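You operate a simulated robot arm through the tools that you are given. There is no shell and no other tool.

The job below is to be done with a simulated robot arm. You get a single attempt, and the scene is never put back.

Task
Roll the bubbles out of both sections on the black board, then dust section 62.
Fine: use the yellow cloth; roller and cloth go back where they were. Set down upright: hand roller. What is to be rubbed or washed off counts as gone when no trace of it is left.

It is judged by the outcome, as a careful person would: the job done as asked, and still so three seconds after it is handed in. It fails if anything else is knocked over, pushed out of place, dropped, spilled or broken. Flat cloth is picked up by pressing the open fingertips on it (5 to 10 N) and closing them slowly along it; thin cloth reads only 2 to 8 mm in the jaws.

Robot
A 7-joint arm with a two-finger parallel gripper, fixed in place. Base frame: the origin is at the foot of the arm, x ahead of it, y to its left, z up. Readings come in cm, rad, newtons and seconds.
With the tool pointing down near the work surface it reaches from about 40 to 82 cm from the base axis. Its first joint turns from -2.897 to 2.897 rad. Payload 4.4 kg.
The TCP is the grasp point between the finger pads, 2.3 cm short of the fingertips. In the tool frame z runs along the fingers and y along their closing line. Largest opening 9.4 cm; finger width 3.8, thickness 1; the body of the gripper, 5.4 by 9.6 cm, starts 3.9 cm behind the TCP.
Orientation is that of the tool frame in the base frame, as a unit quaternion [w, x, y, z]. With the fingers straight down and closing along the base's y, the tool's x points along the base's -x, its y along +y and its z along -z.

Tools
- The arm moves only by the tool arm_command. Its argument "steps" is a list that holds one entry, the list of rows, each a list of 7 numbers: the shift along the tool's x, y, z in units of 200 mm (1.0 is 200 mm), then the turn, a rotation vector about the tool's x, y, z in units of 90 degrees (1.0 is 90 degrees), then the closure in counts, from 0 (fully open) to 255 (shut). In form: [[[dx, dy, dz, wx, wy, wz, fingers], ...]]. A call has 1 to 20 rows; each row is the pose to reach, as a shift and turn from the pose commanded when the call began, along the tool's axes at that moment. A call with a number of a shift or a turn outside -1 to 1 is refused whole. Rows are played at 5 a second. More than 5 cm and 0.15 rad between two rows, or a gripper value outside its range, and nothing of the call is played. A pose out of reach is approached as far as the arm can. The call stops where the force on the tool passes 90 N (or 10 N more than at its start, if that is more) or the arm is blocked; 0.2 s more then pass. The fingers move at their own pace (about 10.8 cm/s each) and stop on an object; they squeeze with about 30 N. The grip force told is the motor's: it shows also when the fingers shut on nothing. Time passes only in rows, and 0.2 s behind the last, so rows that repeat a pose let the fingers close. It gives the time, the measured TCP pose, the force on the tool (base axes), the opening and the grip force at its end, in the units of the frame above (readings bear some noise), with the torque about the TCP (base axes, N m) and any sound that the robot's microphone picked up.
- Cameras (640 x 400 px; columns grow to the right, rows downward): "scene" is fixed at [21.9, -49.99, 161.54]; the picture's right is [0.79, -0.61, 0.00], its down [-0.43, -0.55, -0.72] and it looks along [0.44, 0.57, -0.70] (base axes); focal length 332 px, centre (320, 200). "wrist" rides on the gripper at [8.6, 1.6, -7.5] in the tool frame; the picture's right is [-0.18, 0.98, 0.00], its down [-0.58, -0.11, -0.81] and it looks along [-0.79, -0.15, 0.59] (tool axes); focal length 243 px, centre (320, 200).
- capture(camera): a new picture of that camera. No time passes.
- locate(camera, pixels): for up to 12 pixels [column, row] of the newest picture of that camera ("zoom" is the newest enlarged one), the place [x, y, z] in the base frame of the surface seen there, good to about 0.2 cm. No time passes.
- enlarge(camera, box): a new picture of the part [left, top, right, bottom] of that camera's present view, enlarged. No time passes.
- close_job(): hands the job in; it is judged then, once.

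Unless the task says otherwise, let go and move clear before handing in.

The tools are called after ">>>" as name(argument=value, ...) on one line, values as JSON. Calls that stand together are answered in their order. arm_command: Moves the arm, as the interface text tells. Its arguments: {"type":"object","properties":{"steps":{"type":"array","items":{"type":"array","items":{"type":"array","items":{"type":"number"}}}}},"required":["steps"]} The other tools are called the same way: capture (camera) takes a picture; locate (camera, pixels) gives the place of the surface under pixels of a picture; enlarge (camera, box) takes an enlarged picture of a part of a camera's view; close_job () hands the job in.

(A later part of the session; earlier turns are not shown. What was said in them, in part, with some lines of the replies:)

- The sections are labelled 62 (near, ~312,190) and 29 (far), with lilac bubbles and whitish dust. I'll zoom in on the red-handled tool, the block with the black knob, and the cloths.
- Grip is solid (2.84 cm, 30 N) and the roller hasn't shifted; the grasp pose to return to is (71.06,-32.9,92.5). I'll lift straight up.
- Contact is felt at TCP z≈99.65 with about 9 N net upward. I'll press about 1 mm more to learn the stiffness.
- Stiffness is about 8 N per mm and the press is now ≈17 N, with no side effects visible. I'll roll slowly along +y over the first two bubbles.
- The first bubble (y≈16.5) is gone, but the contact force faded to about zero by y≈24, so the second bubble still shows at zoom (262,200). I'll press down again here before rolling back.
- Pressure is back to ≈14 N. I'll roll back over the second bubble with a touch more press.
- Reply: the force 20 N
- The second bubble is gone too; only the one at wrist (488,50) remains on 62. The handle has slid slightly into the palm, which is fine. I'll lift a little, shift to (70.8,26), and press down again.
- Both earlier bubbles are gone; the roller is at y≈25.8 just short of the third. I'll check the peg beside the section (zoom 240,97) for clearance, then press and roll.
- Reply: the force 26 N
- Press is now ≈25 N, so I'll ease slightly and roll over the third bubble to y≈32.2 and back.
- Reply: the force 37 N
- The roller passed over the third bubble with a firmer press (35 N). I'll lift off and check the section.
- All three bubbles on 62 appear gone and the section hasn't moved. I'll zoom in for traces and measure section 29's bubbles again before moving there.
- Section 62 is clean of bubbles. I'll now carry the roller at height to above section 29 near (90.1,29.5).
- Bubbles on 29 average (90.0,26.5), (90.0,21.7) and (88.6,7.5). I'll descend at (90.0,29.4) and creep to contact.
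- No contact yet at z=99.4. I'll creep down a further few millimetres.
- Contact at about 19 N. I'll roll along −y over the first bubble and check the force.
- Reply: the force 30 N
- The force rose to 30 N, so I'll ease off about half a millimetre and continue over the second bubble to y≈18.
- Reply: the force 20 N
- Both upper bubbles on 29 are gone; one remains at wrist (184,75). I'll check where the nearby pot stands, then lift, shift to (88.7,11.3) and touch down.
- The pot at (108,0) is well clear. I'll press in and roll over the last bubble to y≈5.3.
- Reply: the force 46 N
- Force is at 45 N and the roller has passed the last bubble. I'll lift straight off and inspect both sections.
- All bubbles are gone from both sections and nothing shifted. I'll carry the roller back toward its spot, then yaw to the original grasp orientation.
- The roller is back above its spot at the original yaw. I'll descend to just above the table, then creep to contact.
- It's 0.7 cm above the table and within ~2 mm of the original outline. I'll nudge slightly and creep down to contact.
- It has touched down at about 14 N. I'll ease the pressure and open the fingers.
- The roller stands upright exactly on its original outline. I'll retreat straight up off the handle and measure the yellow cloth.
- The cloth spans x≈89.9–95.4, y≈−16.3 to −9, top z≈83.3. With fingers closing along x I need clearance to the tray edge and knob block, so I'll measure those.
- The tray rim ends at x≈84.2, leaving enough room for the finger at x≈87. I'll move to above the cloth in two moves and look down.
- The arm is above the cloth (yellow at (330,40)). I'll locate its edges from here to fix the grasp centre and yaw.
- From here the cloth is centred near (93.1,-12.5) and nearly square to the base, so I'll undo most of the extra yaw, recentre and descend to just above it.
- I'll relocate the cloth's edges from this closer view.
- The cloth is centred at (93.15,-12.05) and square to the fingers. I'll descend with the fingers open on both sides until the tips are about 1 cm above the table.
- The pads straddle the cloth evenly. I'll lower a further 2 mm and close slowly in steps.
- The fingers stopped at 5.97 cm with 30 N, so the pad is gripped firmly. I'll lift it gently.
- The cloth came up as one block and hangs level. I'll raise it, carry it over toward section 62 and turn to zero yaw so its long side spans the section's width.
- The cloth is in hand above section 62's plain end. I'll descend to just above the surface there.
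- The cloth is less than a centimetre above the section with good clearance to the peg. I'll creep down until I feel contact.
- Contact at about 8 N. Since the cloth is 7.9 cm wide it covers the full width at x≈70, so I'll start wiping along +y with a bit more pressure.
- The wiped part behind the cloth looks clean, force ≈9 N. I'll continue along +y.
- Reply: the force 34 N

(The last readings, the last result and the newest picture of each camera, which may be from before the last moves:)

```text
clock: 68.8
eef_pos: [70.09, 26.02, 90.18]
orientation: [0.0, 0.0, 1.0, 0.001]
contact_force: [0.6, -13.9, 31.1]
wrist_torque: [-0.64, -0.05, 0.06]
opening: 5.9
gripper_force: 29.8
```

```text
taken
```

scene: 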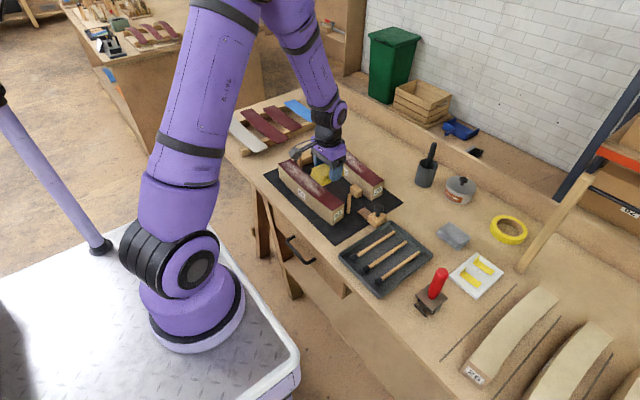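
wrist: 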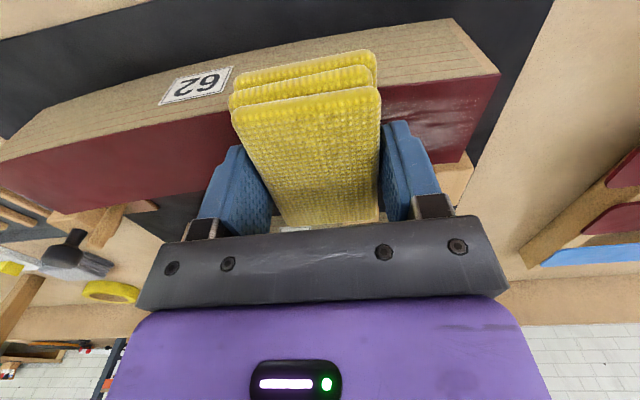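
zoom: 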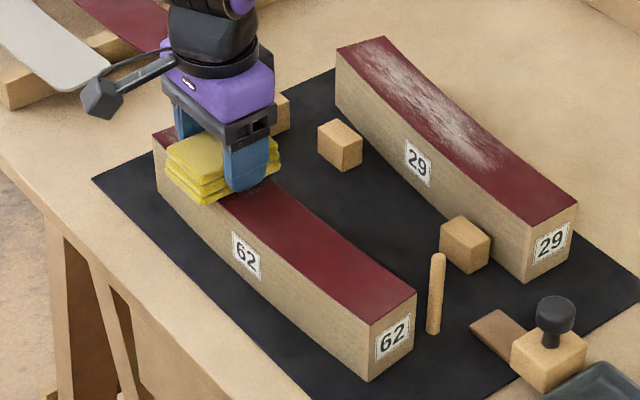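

The section is clean so far, but force rose to 31 N, so I'll ease up about 1.2 mm and finish the stroke to y≈32.

>>> arm_command(steps=[[[0, 0.0, -0.006, 0, 0, 0, 200], [0, 0.04, -0.007, 0, 0, 0, 200], [0, 0.09, -0.007, 0, 0, 0, 200], [0, 0.14, -0.007, 0, 0, 0, 200], [0, 0.19, -0.007, 0, 0, 0, 200], [0, 0.24, -0.006, 0, 0, 0, 200], [0, 0.295, -0.006, 0, 0, 0, 200], [0, 0.295, -0.006, 0, 0, 0, 200]]])

>>> enlarge(camera="scene", box=[260, 120, 360, 220])

>>> capture(camera="wrist")

```text
clock: 70.6
eef_pos: [70.04, 31.91, 90.15]
orientation: [0.0, -0.001, 1.0, 0.001]
contact_force: [0.6, -1.5, 2.9]
wrist_torque: [0.06, 0.01, -0.01]
opening: 5.91
gripper_force: 30.4
```

```text
4.00 times, centred on (310, 170) of scene
```

zoom: 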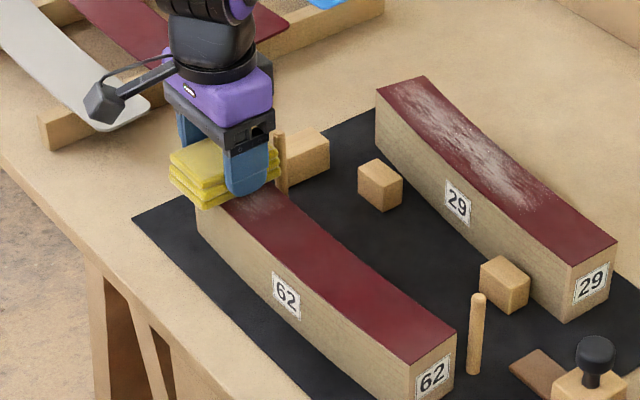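

```text
taken
```

wrist: 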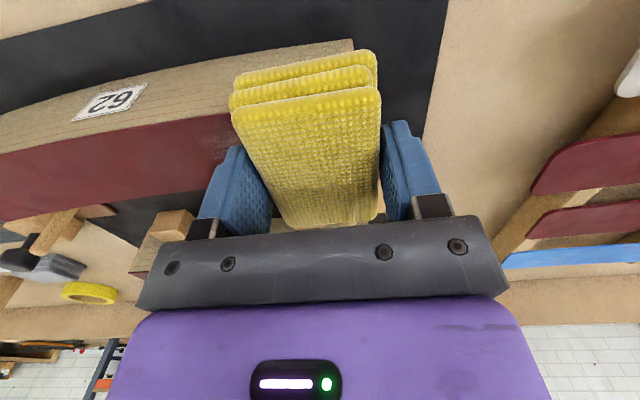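

Contact lightened to 3 N and a faint dust patch remains near zoom (262,205). I'll press again here and wipe back along −y.

>>> arm_command(steps=[[[0, 0, 0.004, 0, 0, 0, 200], [0, 0, 0.006, 0, 0, 0, 200], [0, 0, 0.006, 0, 0, 0, 200]]])

```text
clock: 71.4
eef_pos: [69.96, 31.87, 90.13]
orientation: [0.001, -0.001, 1.0, 0.002]
contact_force: [2.5, -1.0, 32.7]
wrist_torque: [-0.18, 0.1, 0.03]
opening: 5.92
gripper_force: 30.1
```

That's about 33 N, so I'll ease half a millimetre and wipe back along −y across the leftover patch.

>>> arm_command(steps=[[[0, -0.01, 0.004, 0, 0, 0, 200], [0, -0.06, 0.004, 0, 0, 0, 200], [0, -0.11, 0.004, 0, 0, 0, 200], [0, -0.16, 0.004, 0, 0, 0, 200], [0, -0.21, 0.004, 0, 0, 0, 200], [0, -0.26, 0.004, 0, 0, 0, 200]]])

>>> enlarge(camera="scene", box=[260, 120, 360, 220])

>>> capture(camera="wrist")

```text
clock: 72.8
eef_pos: [69.98, 26.69, 90.06]
orientation: [0.0, -0.001, 1.0, 0.0]
contact_force: [0.1, 13.1, 38.3]
wrist_torque: [0.35, -0.22, 0.09]
opening: 5.91
gripper_force: 30.2
```

```text
4.00 times, centred on (310, 170) of scene
```

zoom: 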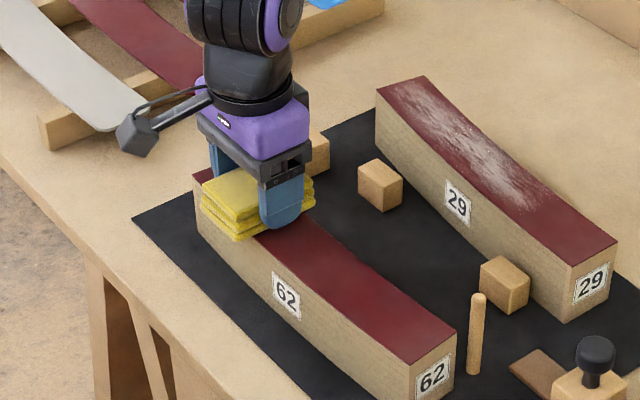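

```text
taken
```

wrist: 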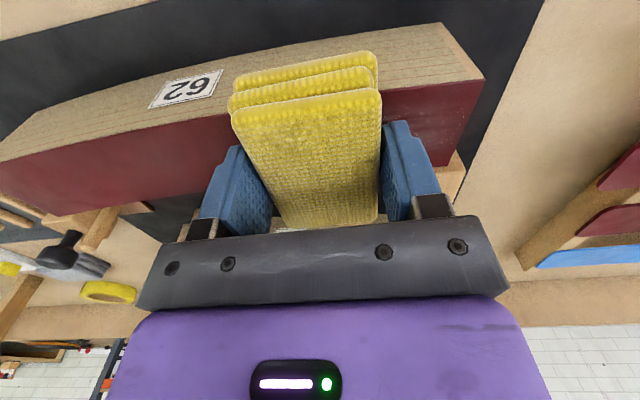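

I actually pressed slightly harder (38 N) rather than easing; the section held still and looks clean. I'll ease up now and continue the stroke down to y≈15.

>>> arm_command(steps=[[[0, -0.01, -0.006, 0, 0, 0, 200], [0, -0.06, -0.008, 0, 0, 0, 200], [0, -0.12, -0.008, 0, 0, 0, 200], [0, -0.18, -0.008, 0, 0, 0, 200], [0, -0.24, -0.008, 0, 0, 0, 200], [0, -0.3, -0.008, 0, 0, 0, 200], [0, -0.36, -0.008, 0, 0, 0, 200], [0, -0.42, -0.008, 0, 0, 0, 200], [0, -0.48, -0.008, 0, 0, 0, 200]]])

>>> capture(camera="wrist")

```text
clock: 74.8
eef_pos: [70.03, 17.09, 90.28]
orientation: [0.0, -0.001, 1.0, 0.0]
contact_force: [0.6, -0.5, 1.0]
wrist_torque: [-0.01, 0.02, 0.0]
opening: 5.91
gripper_force: 30.0
```

```text
taken
```

wrist: 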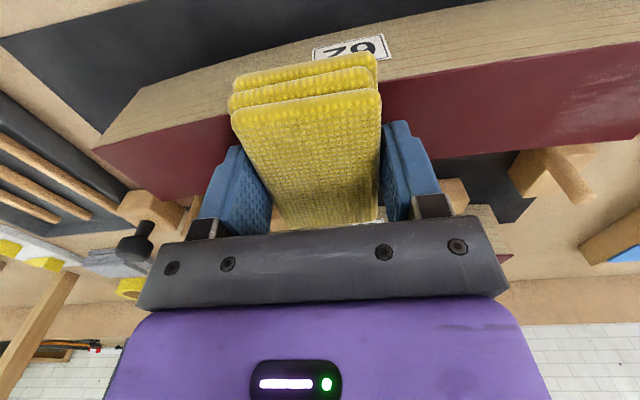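

Contact has lifted off, and there may be a faint trace near wrist (590,85). I'll raise the cloth and move aside to inspect the whole section.

>>> arm_command(steps=[[[0, 0, -0.1, 0, 0, 0, 200], [0, 0, -0.25, 0, 0, 0, 200], [0, -0.1, -0.4, 0, 0, 0, 200], [0, -0.28, -0.5, 0, 0, 0, 200], [0, -0.48, -0.5, 0, 0, 0, 200], [0, -0.68, -0.5, 0, 0, 0, 200], [0, -0.85, -0.5, 0, 0, 0, 200]]])

>>> enlarge(camera="scene", box=[270, 140, 350, 220])

>>> enlarge(camera="scene", box=[274, 148, 314, 188])

>>> capture(camera="wrist")

```text
clock: 76.4
eef_pos: [69.92, 0.21, 100.11]
orientation: [0.0, -0.002, 1.0, -0.001]
contact_force: [-0.4, 0.3, -0.2]
wrist_torque: [-0.04, 0.01, -0.04]
opening: 5.91
gripper_force: 29.9
```

```text
5.00 times, centred on (310, 180) of scene
```

zoom: 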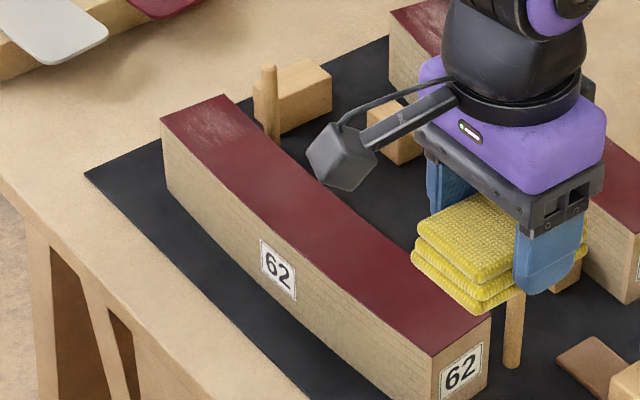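

```text
10.00 times, centred on (294, 168) of scene
```

zoom: 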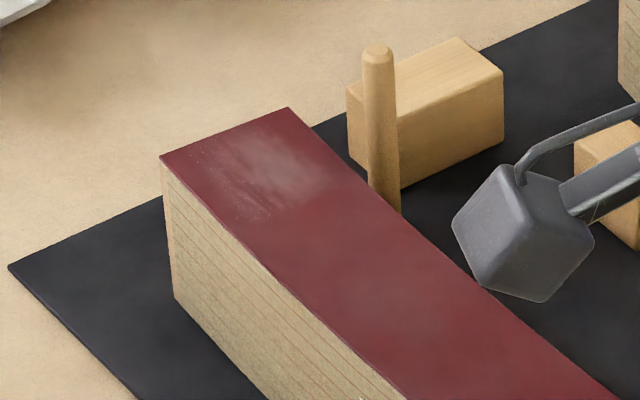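

```text
taken
```

wrist: 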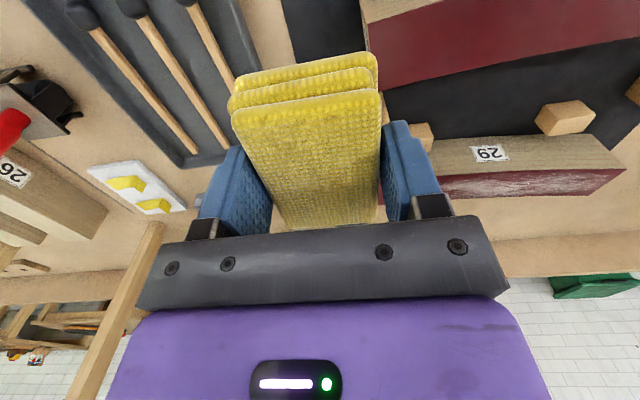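

A faint dust patch remains on the far end around zoom (270,170). I'll locate it and also look for other traces along the top.

>>> locate(camera="zoom", pixels=[[190, 165], [230, 150], [270, 170], [310, 160], [330, 180], [260, 215], [300, 210], [385, 310], [440, 320], [162, 158], [290, 110]])

>>> enlarge(camera="scene", box=[290, 165, 345, 215])

```text
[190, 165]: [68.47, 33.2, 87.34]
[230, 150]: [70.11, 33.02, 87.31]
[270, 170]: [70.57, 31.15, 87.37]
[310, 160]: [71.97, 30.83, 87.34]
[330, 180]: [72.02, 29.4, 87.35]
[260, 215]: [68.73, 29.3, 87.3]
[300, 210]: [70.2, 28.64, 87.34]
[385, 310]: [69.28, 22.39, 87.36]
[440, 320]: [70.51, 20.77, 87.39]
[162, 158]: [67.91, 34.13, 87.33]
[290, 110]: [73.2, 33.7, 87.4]
```

```text
8.00 times, centred on (318, 190) of scene
```

zoom: 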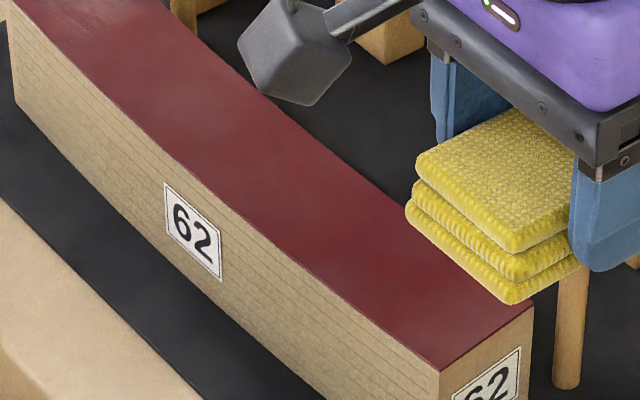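

Faint traces remain at y≈28–33, and possibly a slight haze mid-way, so I'll do more passes with steadier pressure. First I'll move back above (70.2,30.2) and descend.

>>> arm_command(steps=[[[0, 0.15, 0, 0, 0, 0, 200], [0, 0.35, 0, 0, 0, 0, 200], [0, 0.55, 0, 0, 0, 0, 200], [0, 0.75, 0, 0, 0, 0, 200], [0, 0.8, 0, 0, 0, 0, 200]]])

>>> arm_command(steps=[[[-0.005, 0.15, 0, 0, 0, 0, 200], [-0.01, 0.35, 0, 0, 0, 0, 200], [-0.015, 0.55, 0.1, 0, 0, 0, 200], [-0.015, 0.68, 0.25, 0, 0, 0, 200], [-0.015, 0.7, 0.38, 0, 0, 0, 200], [-0.015, 0.7, 0.44, 0, 0, 0, 200], [-0.015, 0.7, 0.47, 0, 0, 0, 200], [-0.015, 0.7, 0.48, 0, 0, 0, 200], [-0.015, 0.7, 0.485, 0, 0, 0, 200], [-0.015, 0.7, 0.485, 0, 0, 0, 200]]])

```text
clock: 77.6
eef_pos: [69.96, 16.19, 100.2]
orientation: [0.001, -0.001, 1.0, 0.0]
contact_force: [0.1, 0.1, -0.2]
wrist_torque: [0.05, 0.0, 0.0]
opening: 5.9
gripper_force: 29.9
```

```text
clock: 79.8
eef_pos: [70.27, 30.11, 90.47]
orientation: [0.0, -0.002, 1.0, -0.001]
contact_force: [0.2, 0.3, -0.3]
wrist_torque: [-0.01, -0.05, 0.03]
opening: 5.91
gripper_force: 29.8
```

Not yet in contact at z=90.47. I'll creep down in half-millimetre steps.

>>> arm_command(steps=[[[0, 0, 0.005, 0, 0, 0, 200], [0, 0, 0.01, 0, 0, 0, 200], [0, 0, 0.015, 0, 0, 0, 200], [0, 0, 0.015, 0, 0, 0, 200]]])

```text
clock: 80.8
eef_pos: [70.32, 29.98, 90.03]
orientation: [0.0, -0.001, 1.0, 0.001]
contact_force: [0.3, 0.5, -0.7]
wrist_torque: [0.02, -0.02, -0.03]
opening: 5.9
gripper_force: 30.4
```

>>> arm_command(steps=[[[0, 0, 0.003, 0, 0, 0, 200], [0, 0, 0.006, 0, 0, 0, 200], [0, 0, 0.006, 0, 0, 0, 200]]])

>>> enlarge(camera="scene", box=[260, 130, 330, 200])

>>> capture(camera="wrist")

```text
clock: 81.6
eef_pos: [70.41, 30.02, 90.05]
orientation: [0.0, -0.002, 1.0, 0.0]
contact_force: [-2.3, -2.7, 13.3]
wrist_torque: [-0.13, 0.13, -0.01]
opening: 5.94
gripper_force: 30.6
```

```text
5.71 times, centred on (295, 165) of scene
```

zoom: 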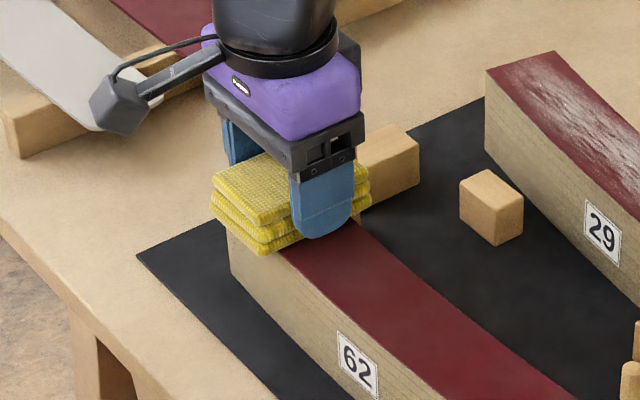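

```text
taken
```

wrist: 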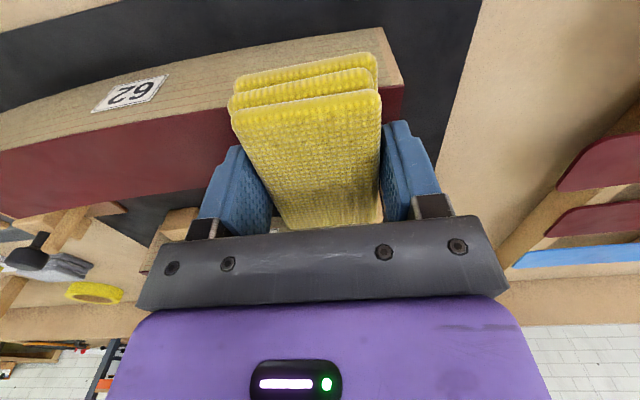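

Now at about 13 N of contact. I'll scrub back and forth over y≈25–32.4 in one go.

>>> arm_command(steps=[[[0.005, 0.04, 0.002, 0, 0, 0, 200], [0.01, 0.08, 0.003, 0, 0, 0, 200], [0.01, 0.12, 0.003, 0, 0, 0, 200], [0.01, 0.07, 0.003, 0, 0, 0, 200], [0.01, 0.01, 0.003, 0, 0, 0, 200], [0.01, -0.05, 0.004, 0, 0, 0, 200], [0.01, -0.11, 0.004, 0, 0, 0, 200], [0.01, -0.17, 0.004, 0, 0, 0, 200], [0.01, -0.23, 0.004, 0, 0, 0, 200], [0.01, -0.17, 0.004, 0, 0, 0, 200], [0.01, -0.11, 0.004, 0, 0, 0, 200], [0.01, -0.05, 0.004, 0, 0, 0, 200], [0.01, 0.01, 0.004, 0, 0, 0, 200], [0.01, 0.07, 0.004, 0, 0, 0, 200], [0.01, 0.12, 0.004, 0, 0, 0, 200]]])

```text
clock: 84.8
eef_pos: [70.01, 32.47, 90.21]
orientation: [0.0, -0.001, 1.0, 0.0]
contact_force: [0.0, -5.7, 13.2]
wrist_torque: [-0.24, 0.0, 0.0]
opening: 5.9
gripper_force: 29.9
```

Force stayed at 13 N through the scrubbing. I'll make a long stroke back along −y.

>>> arm_command(steps=[[[0, -0.06, 0.001, 0, 0, 0, 200], [0, -0.12, 0.002, 0, 0, 0, 200], [0, -0.18, 0.003, 0, 0, 0, 200], [0, -0.24, 0.003, 0, 0, 0, 200], [0, -0.3, 0.003, 0, 0, 0, 200], [0, -0.36, 0.003, 0, 0, 0, 200], [0, -0.42, 0.003, 0, 0, 0, 200], [0, -0.48, 0.003, 0, 0, 0, 200]]])

>>> enlarge(camera="scene", box=[265, 135, 335, 205])

```text
clock: 86.6
eef_pos: [70.07, 22.99, 90.05]
orientation: [0.001, -0.001, 1.0, -0.001]
contact_force: [0.2, 14.0, 31.8]
wrist_torque: [0.61, -0.05, -0.06]
opening: 5.93
gripper_force: 29.6
```

```text
5.71 times, centred on (300, 170) of scene
```

zoom: 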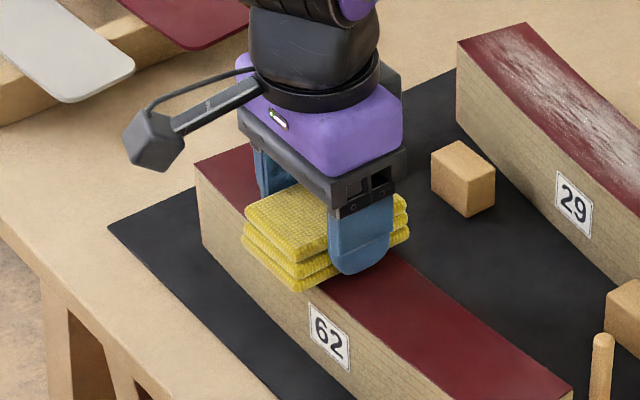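

The far end now looks clean; force is 32 N. I'll ease slightly and continue the stroke to y≈7.

>>> arm_command(steps=[[[0, -0.04, -0.001, 0, 0, 0, 200], [0, -0.1, -0.002, 0, 0, 0, 200], [0, -0.16, -0.002, 0, 0, 0, 200], [0, -0.22, -0.002, 0, 0, 0, 200], [0, -0.28, -0.002, 0, 0, 0, 200], [0, -0.34, -0.002, 0, 0, 0, 200], [0, -0.4, -0.002, 0, 0, 0, 200]]])

```text
clock: 88.2
eef_pos: [69.99, 14.76, 89.92]
orientation: [0.0, -0.001, 1.0, 0.0]
contact_force: [-0.4, 11.7, 29.4]
wrist_torque: [0.52, 0.02, -0.03]
opening: 5.92
gripper_force: 30.4
```

Force is 29 N and the cloth has crept up slightly in the grip, so I'll ease more and finish this stroke to y≈7, then return part way.

>>> arm_command(steps=[[[0, -0.03, -0.003, 0, 0, 0, 200], [0, -0.08, -0.004, 0, 0, 0, 200], [0, -0.14, -0.004, 0, 0, 0, 200], [0, -0.2, -0.004, 0, 0, 0, 200], [0, -0.26, -0.004, 0, 0, 0, 200], [0, -0.32, -0.004, 0, 0, 0, 200], [0, -0.38, -0.004, 0, 0, 0, 200]]])

>>> arm_command(steps=[[[0, 0, -0.06, 0, 0, 0, 200], [0, 0, -0.2, 0, 0, 0, 200], [0, -0.1, -0.4, 0, 0, 0, 200], [0, -0.3, -0.5, 0, 0, 0, 200], [0, -0.5, -0.55, 0, 0, 0, 200], [0, -0.7, -0.55, 0, 0, 0, 200]]])

>>> enlarge(camera="scene", box=[274, 148, 314, 188])

>>> enlarge(camera="scene", box=[300, 170, 350, 220])

>>> enlarge(camera="scene", box=[265, 130, 355, 230])

```text
clock: 89.8
eef_pos: [70.08, 7.35, 90.09]
orientation: [0.0, -0.001, 1.0, 0.0]
contact_force: [0.0, 0.8, 0.1]
wrist_torque: [-0.03, -0.04, 0.01]
opening: 5.93
gripper_force: 29.7
```

```text
clock: 91.2
eef_pos: [70.1, -6.58, 101.09]
orientation: [0.0, -0.001, 1.0, 0.0]
contact_force: [0.1, 0.1, -0.9]
wrist_torque: [-0.03, -0.01, 0.0]
opening: 5.91
gripper_force: 29.5
```

```text
10.00 times, centred on (294, 168) of scene
```

zoom: 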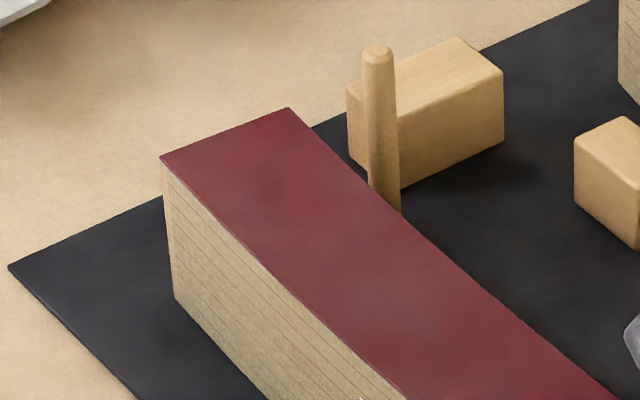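

```text
8.00 times, centred on (325, 195) of scene
```

zoom: 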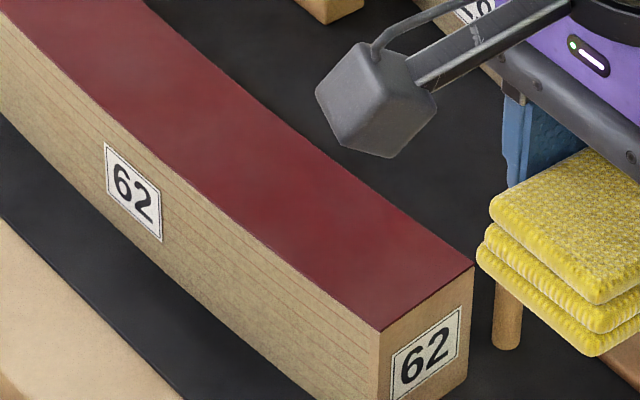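

```text
4.00 times, centred on (310, 180) of scene
```

zoom: 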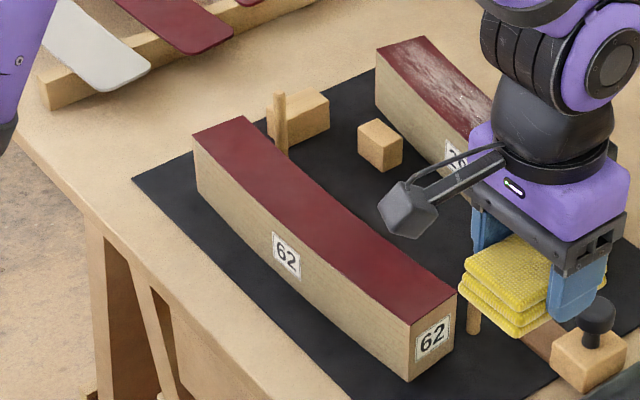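

Section 62 now looks uniformly clean from the scene camera. I'll verify with the wrist camera from the side before returning the cloth.

>>> arm_command(steps=[[[0.12, 0.13, 0, 0, 0, 0, 200], [0.25, 0.26, 0, 0, 0, 0, 200], [0.37, 0.39, 0, 0, 0, 0, 200], [0.5, 0.53, 0, 0, 0, 0, 200]]])

>>> capture(camera="wrist")

>>> enlarge(camera="wrist", box=[380, 0, 640, 180])

```text
clock: 92.2
eef_pos: [60.31, 3.83, 101.03]
orientation: [0.0, 0.0, 1.0, 0.001]
contact_force: [-0.5, -1.4, -0.6]
wrist_torque: [0.05, 0.03, 0.0]
opening: 5.89
gripper_force: 30.2
```

```text
taken
```

wrist: 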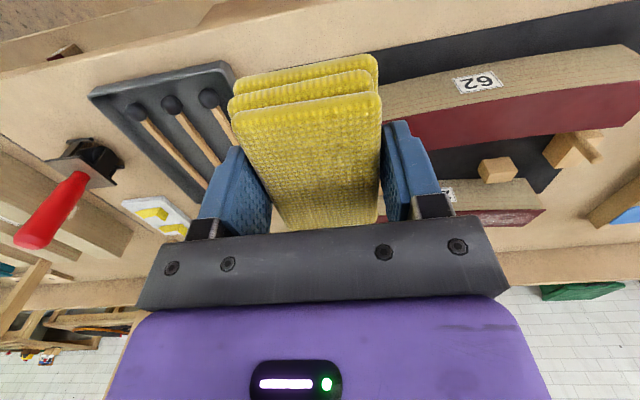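

```text
2.22 times, centred on (510, 90) of wrist
```

zoom: 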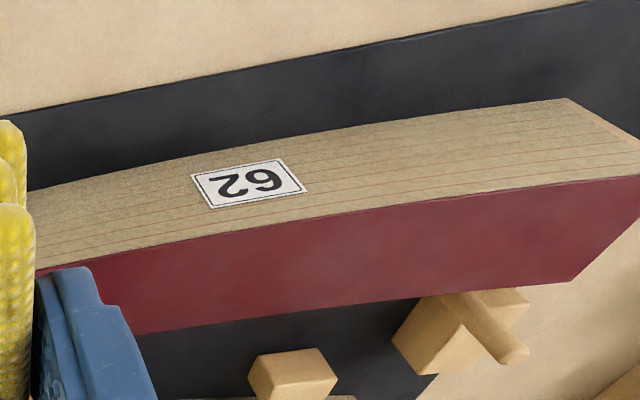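

The top of 62 is uniformly maroon here. I'll zoom in tighter at two spots to be sure there's no faint residue.

>>> enlarge(camera="wrist", box=[430, 60, 550, 150])

>>> enlarge(camera="wrist", box=[540, 60, 640, 135])

>>> enlarge(camera="scene", box=[285, 150, 335, 200])

```text
4.44 times, centred on (490, 105) of wrist
```

zoom: 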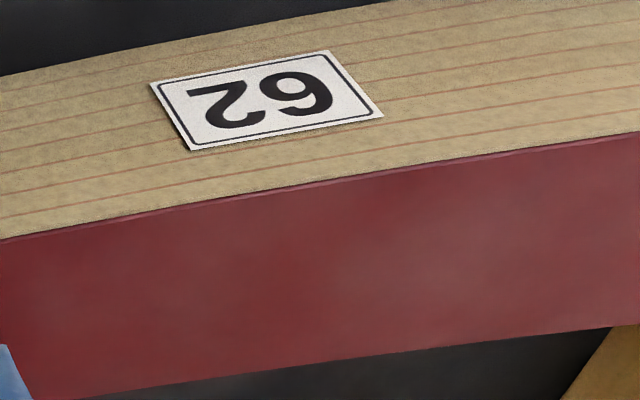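

```text
5.33 times, centred on (590, 98) of wrist
```

zoom: 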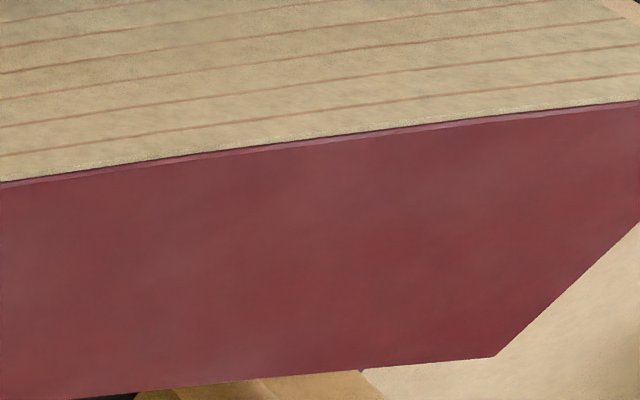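

```text
8.00 times, centred on (310, 175) of scene
```

zoom: 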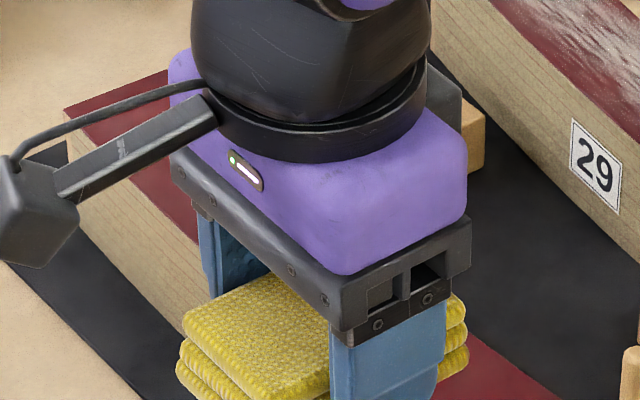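

There may be a very faint greyish haze mid-section (first zoom ~(430,240)) compared with the pure red near end, so I'll do extra full-length passes. I'll return above (70,9) and descend to just short of contact.

>>> arm_command(steps=[[[-0.12, 0.06, 0, 0, 0, 0, 200], [-0.3, 0.15, 0, 0, 0, 0, 200], [-0.45, 0.24, 0.08, 0, 0, 0, 200], [-0.485, 0.26, 0.25, 0, 0, 0, 200], [-0.485, 0.26, 0.42, 0, 0, 0, 200], [-0.485, 0.26, 0.52, 0, 0, 0, 200], [-0.485, 0.26, 0.54, 0, 0, 0, 200], [-0.485, 0.26, 0.547, 0, 0, 0, 200], [-0.485, 0.26, 0.55, 0, 0, 0, 200], [-0.485, 0.26, 0.55, 0, 0, 0, 200]]])

```text
clock: 94.4
eef_pos: [69.9, 9.03, 90.0]
orientation: [0.0, -0.001, 1.0, 0.0]
contact_force: [0.9, 0.4, -1.2]
wrist_torque: [0.02, -0.01, -0.01]
opening: 5.92
gripper_force: 30.1
```

>>> arm_command(steps=[[[0, 0, 0.004, 0, 0, 0, 200], [0, 0, 0.008, 0, 0, 0, 200], [0, 0, 0.008, 0, 0, 0, 200]]])

```text
clock: 95.2
eef_pos: [69.97, 9.22, 89.88]
orientation: [0.001, -0.001, 1.0, 0.001]
contact_force: [0.1, 0.1, 23.6]
wrist_torque: [-0.1, -0.02, -0.03]
opening: 5.91
gripper_force: 30.3
```

Contact at about 24 N (z≈89.9), fingertips still about half a centimetre above the surface. I'll wipe along +y.

>>> arm_command(steps=[[[0, 0.04, -0.001, 0, 0, 0, 200], [0, 0.1, -0.002, 0, 0, 0, 200], [0, 0.16, -0.002, 0, 0, 0, 200], [0, 0.22, -0.002, 0, 0, 0, 200], [0, 0.28, -0.002, 0, 0, 0, 200], [0, 0.34, -0.002, 0, 0, 0, 200], [0, 0.4, -0.002, 0, 0, 0, 200], [0, 0.46, -0.002, 0, 0, 0, 200], [0, 0.52, -0.002, 0, 0, 0, 200]]])

```text
clock: 97.2
eef_pos: [69.83, 19.33, 89.9]
orientation: [0.0, 0.0, 1.0, 0.0]
contact_force: [0.2, -5.6, 13.3]
wrist_torque: [-0.35, 0.02, 0.01]
opening: 5.91
gripper_force: 30.2
```

>>> arm_command(steps=[[[0, 0.06, 0, 0, 0, 0, 200], [0, 0.12, 0, 0, 0, 0, 200], [0, 0.18, 0, 0, 0, 0, 200], [0, 0.24, 0, 0, 0, 0, 200], [0, 0.3, 0, 0, 0, 0, 200], [0, 0.36, 0, 0, 0, 0, 200], [0, 0.42, 0, 0, 0, 0, 200], [0, 0.48, 0, 0, 0, 0, 200], [0, 0.54, 0, 0, 0, 0, 200], [0, 0.6, 0, 0, 0, 0, 200], [0, 0.645, 0, 0, 0, 0, 200]]])

>>> enlarge(camera="scene", box=[290, 155, 350, 215])

```text
clock: 99.6
eef_pos: [69.93, 32.41, 89.99]
orientation: [0.001, -0.002, 1.0, 0.0]
contact_force: [-0.3, -0.3, 3.1]
wrist_torque: [-0.05, 0.1, -0.01]
opening: 5.93
gripper_force: 30.8
```

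```text
6.67 times, centred on (320, 185) of scene
```

zoom: 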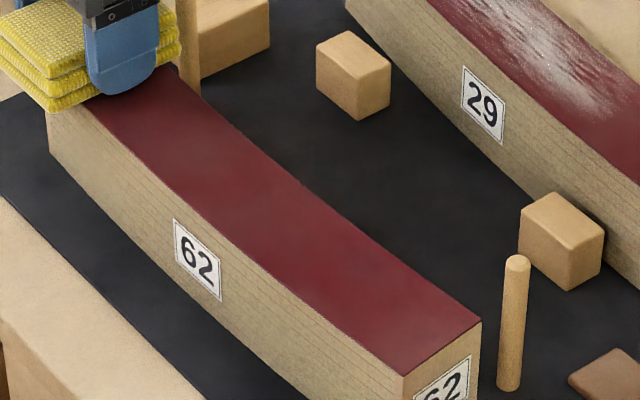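

The surface now shows only the same mild mottling that the never-dusty near end has. I'll do one last firm stroke back along −y for certainty.

>>> arm_command(steps=[[[0, 0, 0.003, 0, 0, 0, 200], [0, -0.05, 0.004, 0, 0, 0, 200], [0, -0.11, 0.004, 0, 0, 0, 200], [0, -0.17, 0.004, 0, 0, 0, 200], [0, -0.23, 0.004, 0, 0, 0, 200], [0, -0.29, 0.004, 0, 0, 0, 200], [0, -0.35, 0.004, 0, 0, 0, 200], [0, -0.41, 0.004, 0, 0, 0, 200]]])

```text
clock: 101.4
eef_pos: [69.84, 24.09, 89.89]
orientation: [0.0, -0.001, 1.0, 0.0]
contact_force: [0.6, 8.5, 20.4]
wrist_torque: [0.39, -0.13, -0.03]
opening: 5.91
gripper_force: 29.9
```

>>> arm_command(steps=[[[0, -0.06, 0, 0, 0, 0, 200], [0, -0.12, 0, 0, 0, 0, 200], [0, -0.18, 0, 0, 0, 0, 200], [0, -0.24, 0, 0, 0, 0, 200], [0, -0.3, 0, 0, 0, 0, 200], [0, -0.36, 0, 0, 0, 0, 200], [0, -0.42, -0.001, 0, 0, 0, 200], [0, -0.48, -0.001, 0, 0, 0, 200], [0, -0.54, -0.001, 0, 0, 0, 200], [0, -0.6, -0.001, 0, 0, 0, 200], [0, -0.66, -0.001, 0, 0, 0, 200], [0, -0.72, -0.001, 0, 0, 0, 200], [0, -0.78, -0.001, 0, 0, 0, 200]]])

>>> arm_command(steps=[[[0, 0, -0.05, 0, 0, 0, 200], [0, 0, -0.2, 0, 0, 0, 200], [0, -0.1, -0.4, 0, 0, 0, 200], [0, -0.3, -0.55, 0, 0, 0, 200], [0, -0.5, -0.58, 0, 0, 0, 200]]])

>>> enlarge(camera="scene", box=[270, 140, 350, 220])

>>> enlarge(camera="scene", box=[280, 150, 325, 195])

>>> capture(camera="wrist")

```text
clock: 104.2
eef_pos: [69.76, 8.53, 89.97]
orientation: [0.0, 0.001, 1.0, -0.001]
contact_force: [0.5, 5.2, 13.7]
wrist_torque: [0.16, -0.15, 0.02]
opening: 5.92
gripper_force: 30.1
```

```text
clock: 105.4
eef_pos: [69.9, -1.28, 101.29]
orientation: [-0.001, -0.003, 1.0, 0.0]
contact_force: [-0.3, 0.6, -0.3]
wrist_torque: [0.0, 0.01, 0.0]
opening: 5.9
gripper_force: 30.0
```

```text
5.00 times, centred on (310, 180) of scene
```

zoom: 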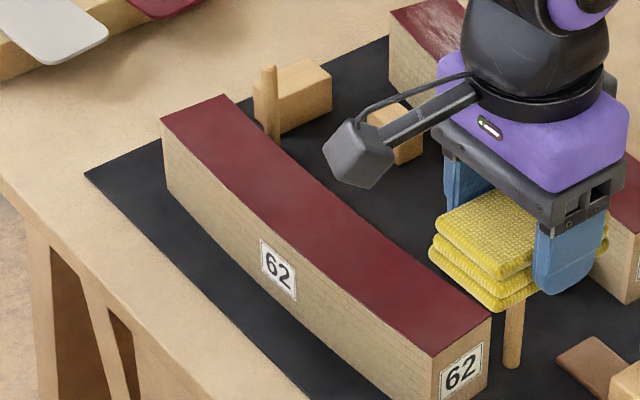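

```text
8.89 times, centred on (302, 172) of scene
```

zoom: 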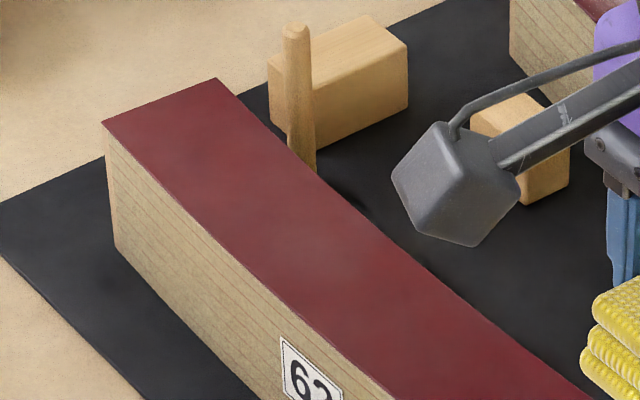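

```text
taken
```

wrist: 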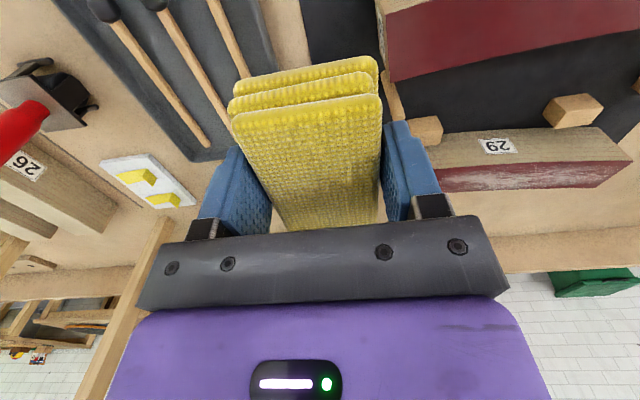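

I'll compare the mottling on 62's middle with its never-dusty near end and with 29's clean end at the same magnification.

>>> enlarge(camera="scene", box=[315, 185, 345, 215])

>>> enlarge(camera="scene", box=[288, 162, 318, 192])

>>> enlarge(camera="wrist", box=[390, 0, 510, 90])

>>> enlarge(camera="wrist", box=[520, 0, 640, 90])

```text
13.33 times, centred on (330, 200) of scene
```

zoom: 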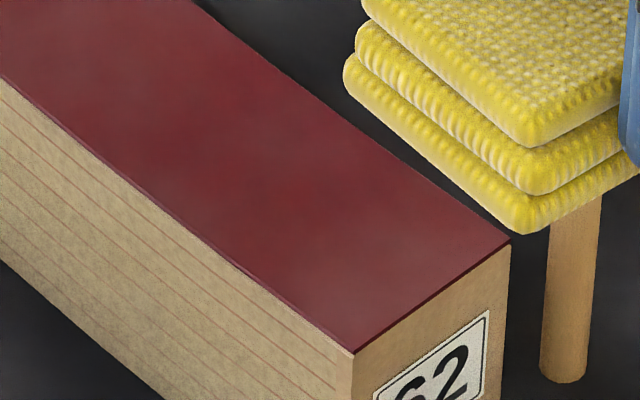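

```text
13.33 times, centred on (303, 177) of scene
```

zoom: 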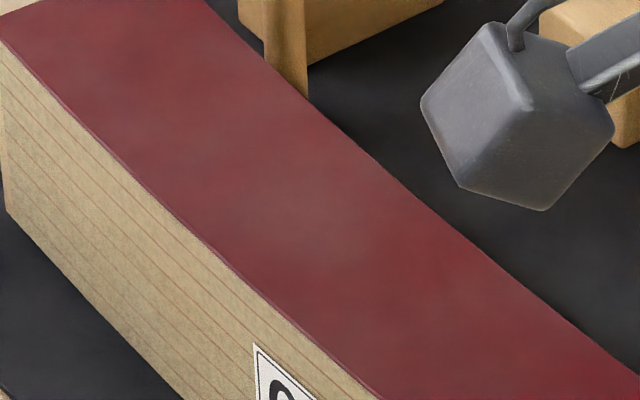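

```text
4.44 times, centred on (450, 45) of wrist
```

zoom: 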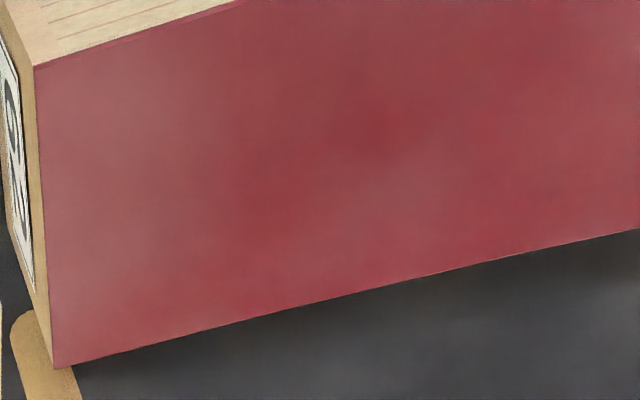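

```text
4.44 times, centred on (580, 45) of wrist
```

zoom: 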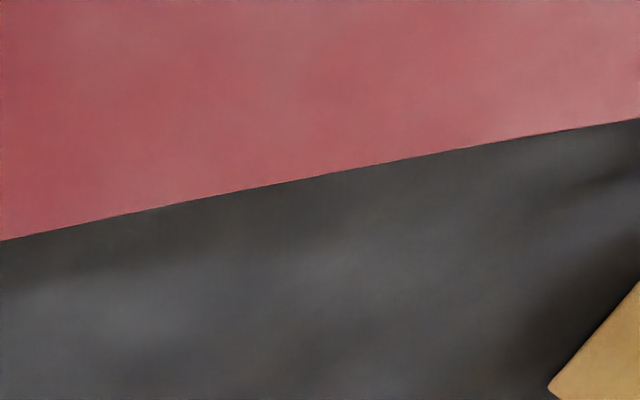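

The mottling is the same everywhere, including where there never was dust, so section 62 is clean. I'll carry the cloth back to above its original spot, turning to the original yaw.

>>> arm_command(steps=[[[-0.12, -0.03, 0, 0, 0, 0, 200], [-0.3, -0.075, 0, 0, 0, 0, 200], [-0.48, -0.12, 0, 0, 0, 0, 200], [-0.6, -0.15, 0, 0, 0, 0, 200]]])

>>> arm_command(steps=[[[-0.05, -0.035, 0, 0, 0, 0.09, 200], [-0.1, -0.07, 0, 0, 0, 0.18, 200], [-0.155, -0.105, 0, 0, 0, 0.27, 200], [-0.205, -0.14, 0, 0, 0, 0.36, 200], [-0.255, -0.175, 0, 0, 0, 0.45, 200], [-0.31, -0.21, 0, 0, 0, 0.54, 200], [-0.36, -0.245, 0, 0, 0, 0.63, 200], [-0.41, -0.28, 0, 0, 0, 0.72, 200], [-0.46, -0.315, 0, 0, 0, 0.81, 200], [-0.515, -0.35, 0, 0, 0, 0.9, 200], [-0.5625, -0.3875, 0, 0, 0, 0.982, 200], [-0.5625, -0.3875, 0, 0, 0, 0.982, 200]]])

>>> capture(camera="scene")

>>> capture(camera="wrist")

```text
clock: 106.4
eef_pos: [81.66, -4.51, 101.57]
orientation: [0.0, -0.001, 1.0, 0.0]
contact_force: [-0.7, -0.1, -0.7]
wrist_torque: [0.01, -0.01, 0.03]
opening: 5.89
gripper_force: 30.2
```

```text
clock: 109.0
eef_pos: [93.07, -12.23, 101.42]
orientation: [-0.001, 0.697, 0.717, 0.001]
contact_force: [-0.6, 0.0, -1.1]
wrist_torque: [0.01, -0.03, -0.01]
opening: 5.92
gripper_force: 30.5
```

```text
taken
```

scene: 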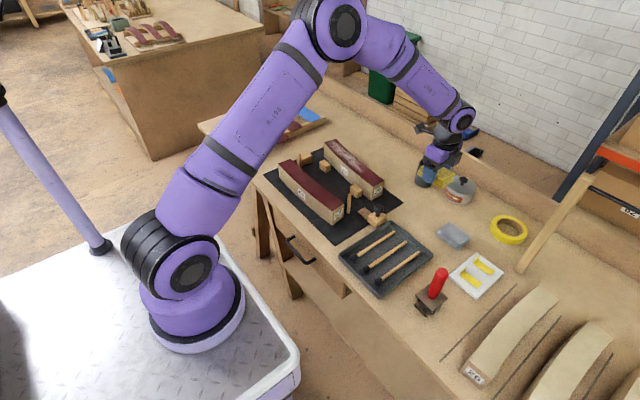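

```text
taken
```

wrist: 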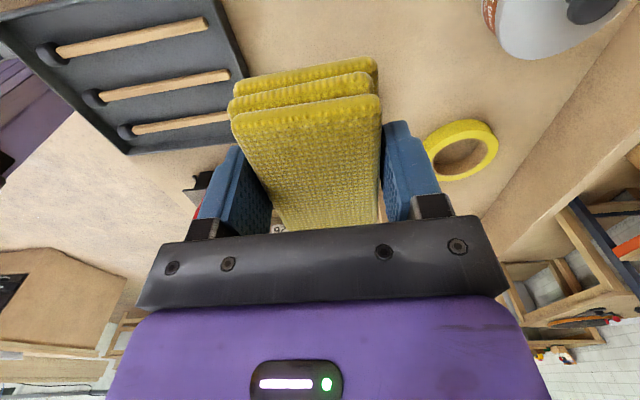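

The cloth is above its original place with the matching yaw. I'll descend to just above the table.

>>> arm_command(steps=[[[0.008, 0.004, 0.2, 0, 0, 0, 200], [0.008, 0.004, 0.4, 0, 0, 0, 200], [0.008, 0.004, 0.6, 0, 0, 0, 200], [0.008, 0.004, 0.75, 0, 0, 0, 200], [0.008, 0.004, 0.85, 0, 0, 0, 200], [0.008, 0.004, 0.885, 0, 0, 0, 200], [0.008, 0.004, 0.885, 0, 0, 0, 200]]])

>>> enlarge(camera="scene", box=[380, 160, 480, 260])

```text
clock: 110.6
eef_pos: [93.2, -11.96, 83.6]
orientation: [0.001, 0.696, 0.718, 0.0]
contact_force: [1.1, 0.0, 0.0]
wrist_torque: [-0.02, 0.02, 0.01]
opening: 5.91
gripper_force: 30.0
```

```text
4.00 times, centred on (430, 210) of scene
```

zoom: 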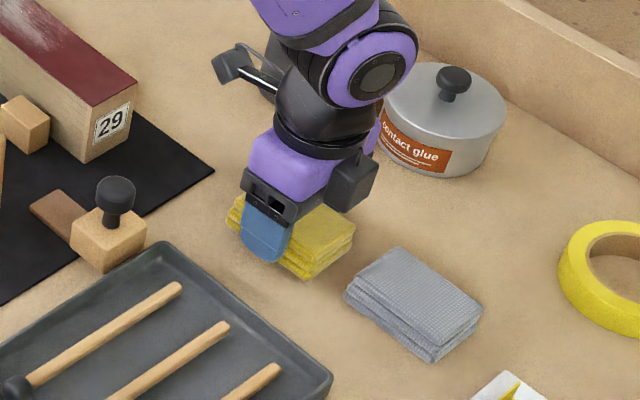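

It's about 0.8 cm above the table and in line with the original spot. I'll creep down to contact.

>>> arm_command(steps=[[[0, 0, 0.01, 0, 0, 0, 200], [0, 0, 0.02, 0, 0, 0, 200], [0, 0, 0.03, 0, 0, 0, 200], [0, 0, 0.036, 0, 0, 0, 200], [0, 0, 0.036, 0, 0, 0, 200]]])

```text
clock: 111.8
eef_pos: [93.22, -11.87, 83.04]
orientation: [0.001, 0.697, 0.717, 0.0]
contact_force: [0.4, -0.6, -0.3]
wrist_torque: [-0.01, 0.01, -0.02]
opening: 5.93
gripper_force: 29.8
```

>>> arm_command(steps=[[[-0.003, 0, 0.005, 0, 0, 0, 200], [-0.005, 0, 0.01, 0, 0, 0, 200], [-0.005, 0, 0.013, 0, 0, 0, 200], [-0.005, 0, 0.013, 0, 0, 0, 200]]])

```text
clock: 112.8
eef_pos: [93.24, -11.99, 82.8]
orientation: [-0.001, 0.696, 0.718, 0.0]
contact_force: [-1.1, -1.2, 0.6]
wrist_torque: [0.03, 0.03, 0.04]
opening: 5.91
gripper_force: 30.3
```

>>> arm_command(steps=[[[0, 0, 0.003, 0, 0, 0, 200], [0, 0, 0.004, 0, 0, 0, 200], [0, 0, 0.004, 0, 0, 0, 200]]])

```text
clock: 113.6
eef_pos: [93.2, -12.1, 82.75]
orientation: [0.0, 0.697, 0.717, 0.0]
contact_force: [-1.7, -1.3, 8.7]
wrist_torque: [0.04, 0.14, 0.0]
opening: 5.94
gripper_force: 30.0
```

The cloth is on the table (≈9 N). I'll open the fingers slowly and then rise straight up.

>>> arm_command(steps=[[[0, 0, -0.001, 0, 0, 0, 80], [0, 0, -0.001, 0, 0, 0, 50], [0, 0, -0.001, 0, 0, 0, 20], [0, 0, -0.001, 0, 0, 0, 0], [0, 0, -0.001, 0, 0, 0, 0]]])

>>> capture(camera="wrist")

>>> enlarge(camera="scene", box=[380, 160, 480, 260])

```text
clock: 114.8
eef_pos: [93.22, -11.96, 82.63]
orientation: [0.0, 0.696, 0.718, -0.001]
contact_force: [-0.1, 0.7, -0.2]
wrist_torque: [-0.02, 0.01, 0.0]
opening: 9.41
gripper_force: 0.1
```

```text
taken
```

wrist: 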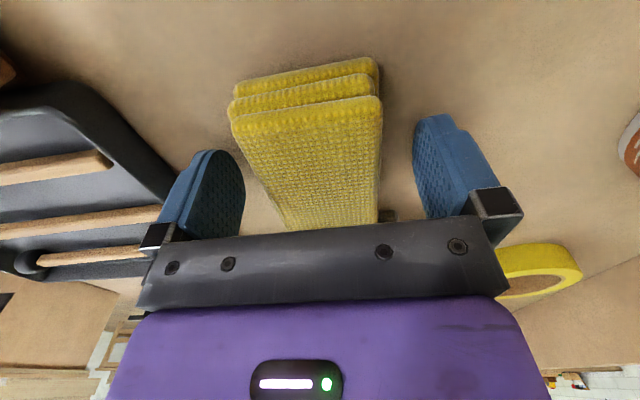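

```text
4.00 times, centred on (430, 210) of scene
```

zoom: 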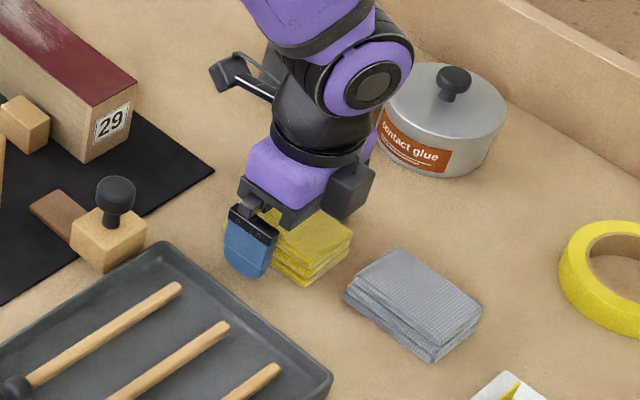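

The cloth rests within about 2 mm of its original spot and the fingers are clear. I'll rise straight up and move back toward the start area, then review the whole scene.

>>> arm_command(steps=[[[0, 0, -0.05, 0, 0, 0, 0], [0, 0, -0.2, 0, 0, 0, 0], [0, 0, -0.4, 0, 0, 0, 0], [0, 0, -0.6, 0, 0, 0, 0], [0, 0, -0.8, 0, 0, 0, 0], [0, 0, -1.0, 0, 0, 0, 0]]])

>>> arm_command(steps=[[[0.02, -0.12, -0.05, 0, 0, 0, 0], [0.06, -0.3, -0.15, 0, 0, 0, 0], [0.1, -0.48, -0.25, 0, 0, 0, 0], [0.14, -0.66, -0.35, 0, 0, 0, 0], [0.18, -0.84, -0.45, 0, 0, 0, 0], [0.2, -1.0, -0.5, 0, 0, 0, 0]]])

>>> capture(camera="scene")

>>> enlarge(camera="scene", box=[330, 130, 540, 330])

>>> enlarge(camera="scene", box=[250, 120, 410, 250])

```text
clock: 116.2
eef_pos: [93.25, -12.19, 102.71]
orientation: [0.0, 0.697, 0.717, 0.0]
contact_force: [0.1, -0.4, 0.4]
wrist_torque: [0.02, 0.04, -0.02]
opening: 9.41
gripper_force: 0.1
```

```text
clock: 117.6
eef_pos: [73.2, -8.72, 112.64]
orientation: [0.001, 0.697, 0.717, -0.001]
contact_force: [0.0, -0.8, -0.9]
wrist_torque: [0.01, 0.05, 0.03]
opening: 9.4
gripper_force: 0.2
```

```text
taken
```

scene: 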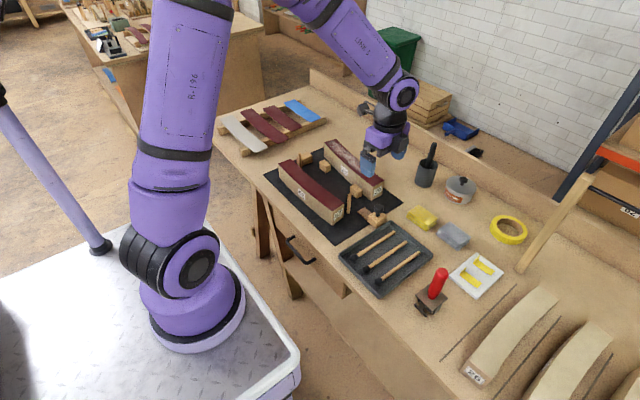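

```text
2.00 times, centred on (435, 230) of scene
```

zoom: 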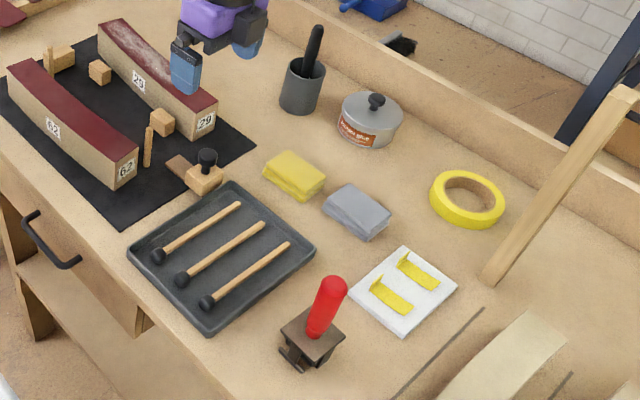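

```text
3.08 times, centred on (330, 185) of scene
```

zoom: 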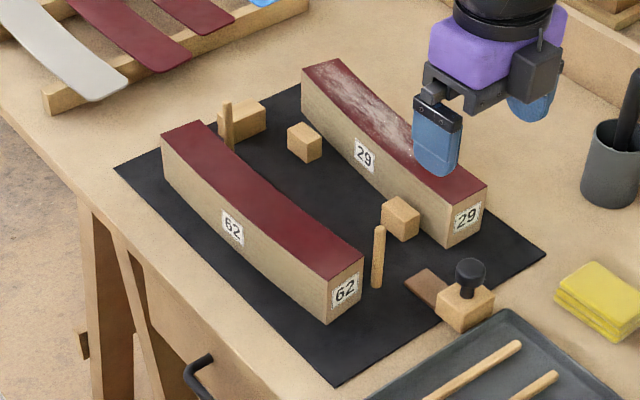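

The roller, cloth and all other items match their original positions, and 62 looks clean. One last close look at both section tops before handing in.

>>> arm_command(steps=[[[-0.15, -0.1, -0.1, 0, 0, 0, 0], [-0.35, -0.2, -0.15, 0, 0, 0, 0], [-0.55, -0.3, -0.2, 0, 0, 0, 0], [-0.75, -0.4, -0.2, 0, 0, 0, 0]]])

>>> enlarge(camera="scene", box=[275, 150, 345, 215])

>>> enlarge(camera="scene", box=[318, 132, 390, 200])

>>> enlarge(camera="scene", box=[400, 255, 464, 325])

```text
clock: 118.6
eef_pos: [65.86, -23.75, 116.66]
orientation: [0.0, 0.696, 0.718, 0.001]
contact_force: [0.5, 0.7, 0.0]
wrist_torque: [-0.02, 0.0, -0.01]
opening: 9.4
gripper_force: 0.0
```

```text
6.15 times, centred on (310, 182) of scene
```

zoom: 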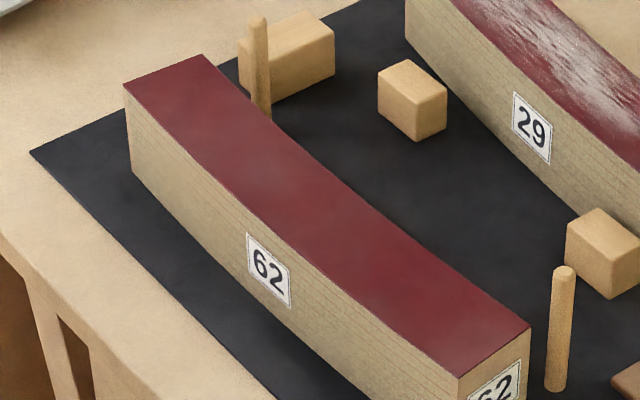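

```text
5.88 times, centred on (354, 166) of scene
```

zoom: 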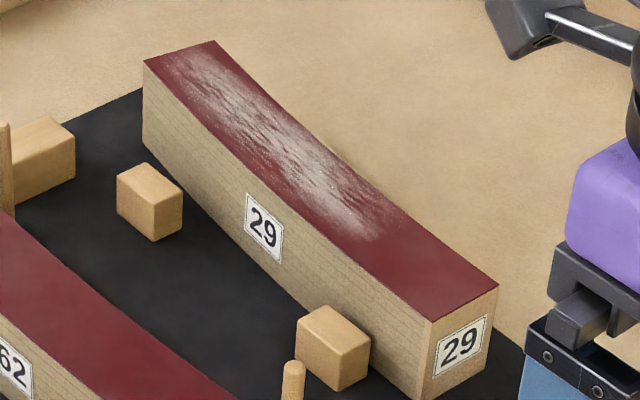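

```text
5.71 times, centred on (432, 290) of scene
```

zoom: 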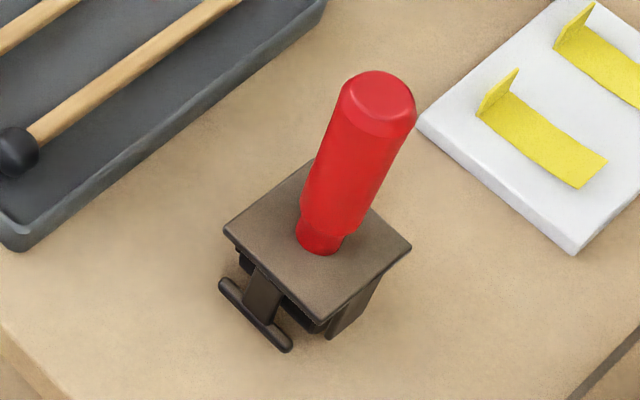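

Neither section has any bubbles left and 62 shows no dust. The roller stands upright on its original outline, the yellow cloth is back in place, and the gripper is open and clear. I'm handing the job in.

>>> close_job()

```text
The job is handed in.
```

The last close-up pictures show no bubbles on either section, and section 62 is free of dust. I've handed the job in.

- **Bubbles:** all six are rolled out, three on section 62 and three on section 29. Neither section moved on the board.
- **Dust:** I wiped section 62 with the yellow cloth in several full-length passes. The faint mottling still visible on it also shows on the end that never had dust, so I took it to be the finish. I left the dust on section 29, since you asked for 62 only.
- **Tools:** the hand roller is standing upright where it was. The cloth is back within about 2 mm of its original spot.
- **Everything else:** nothing else was touched or moved, and the gripper is empty and clear of the bench.
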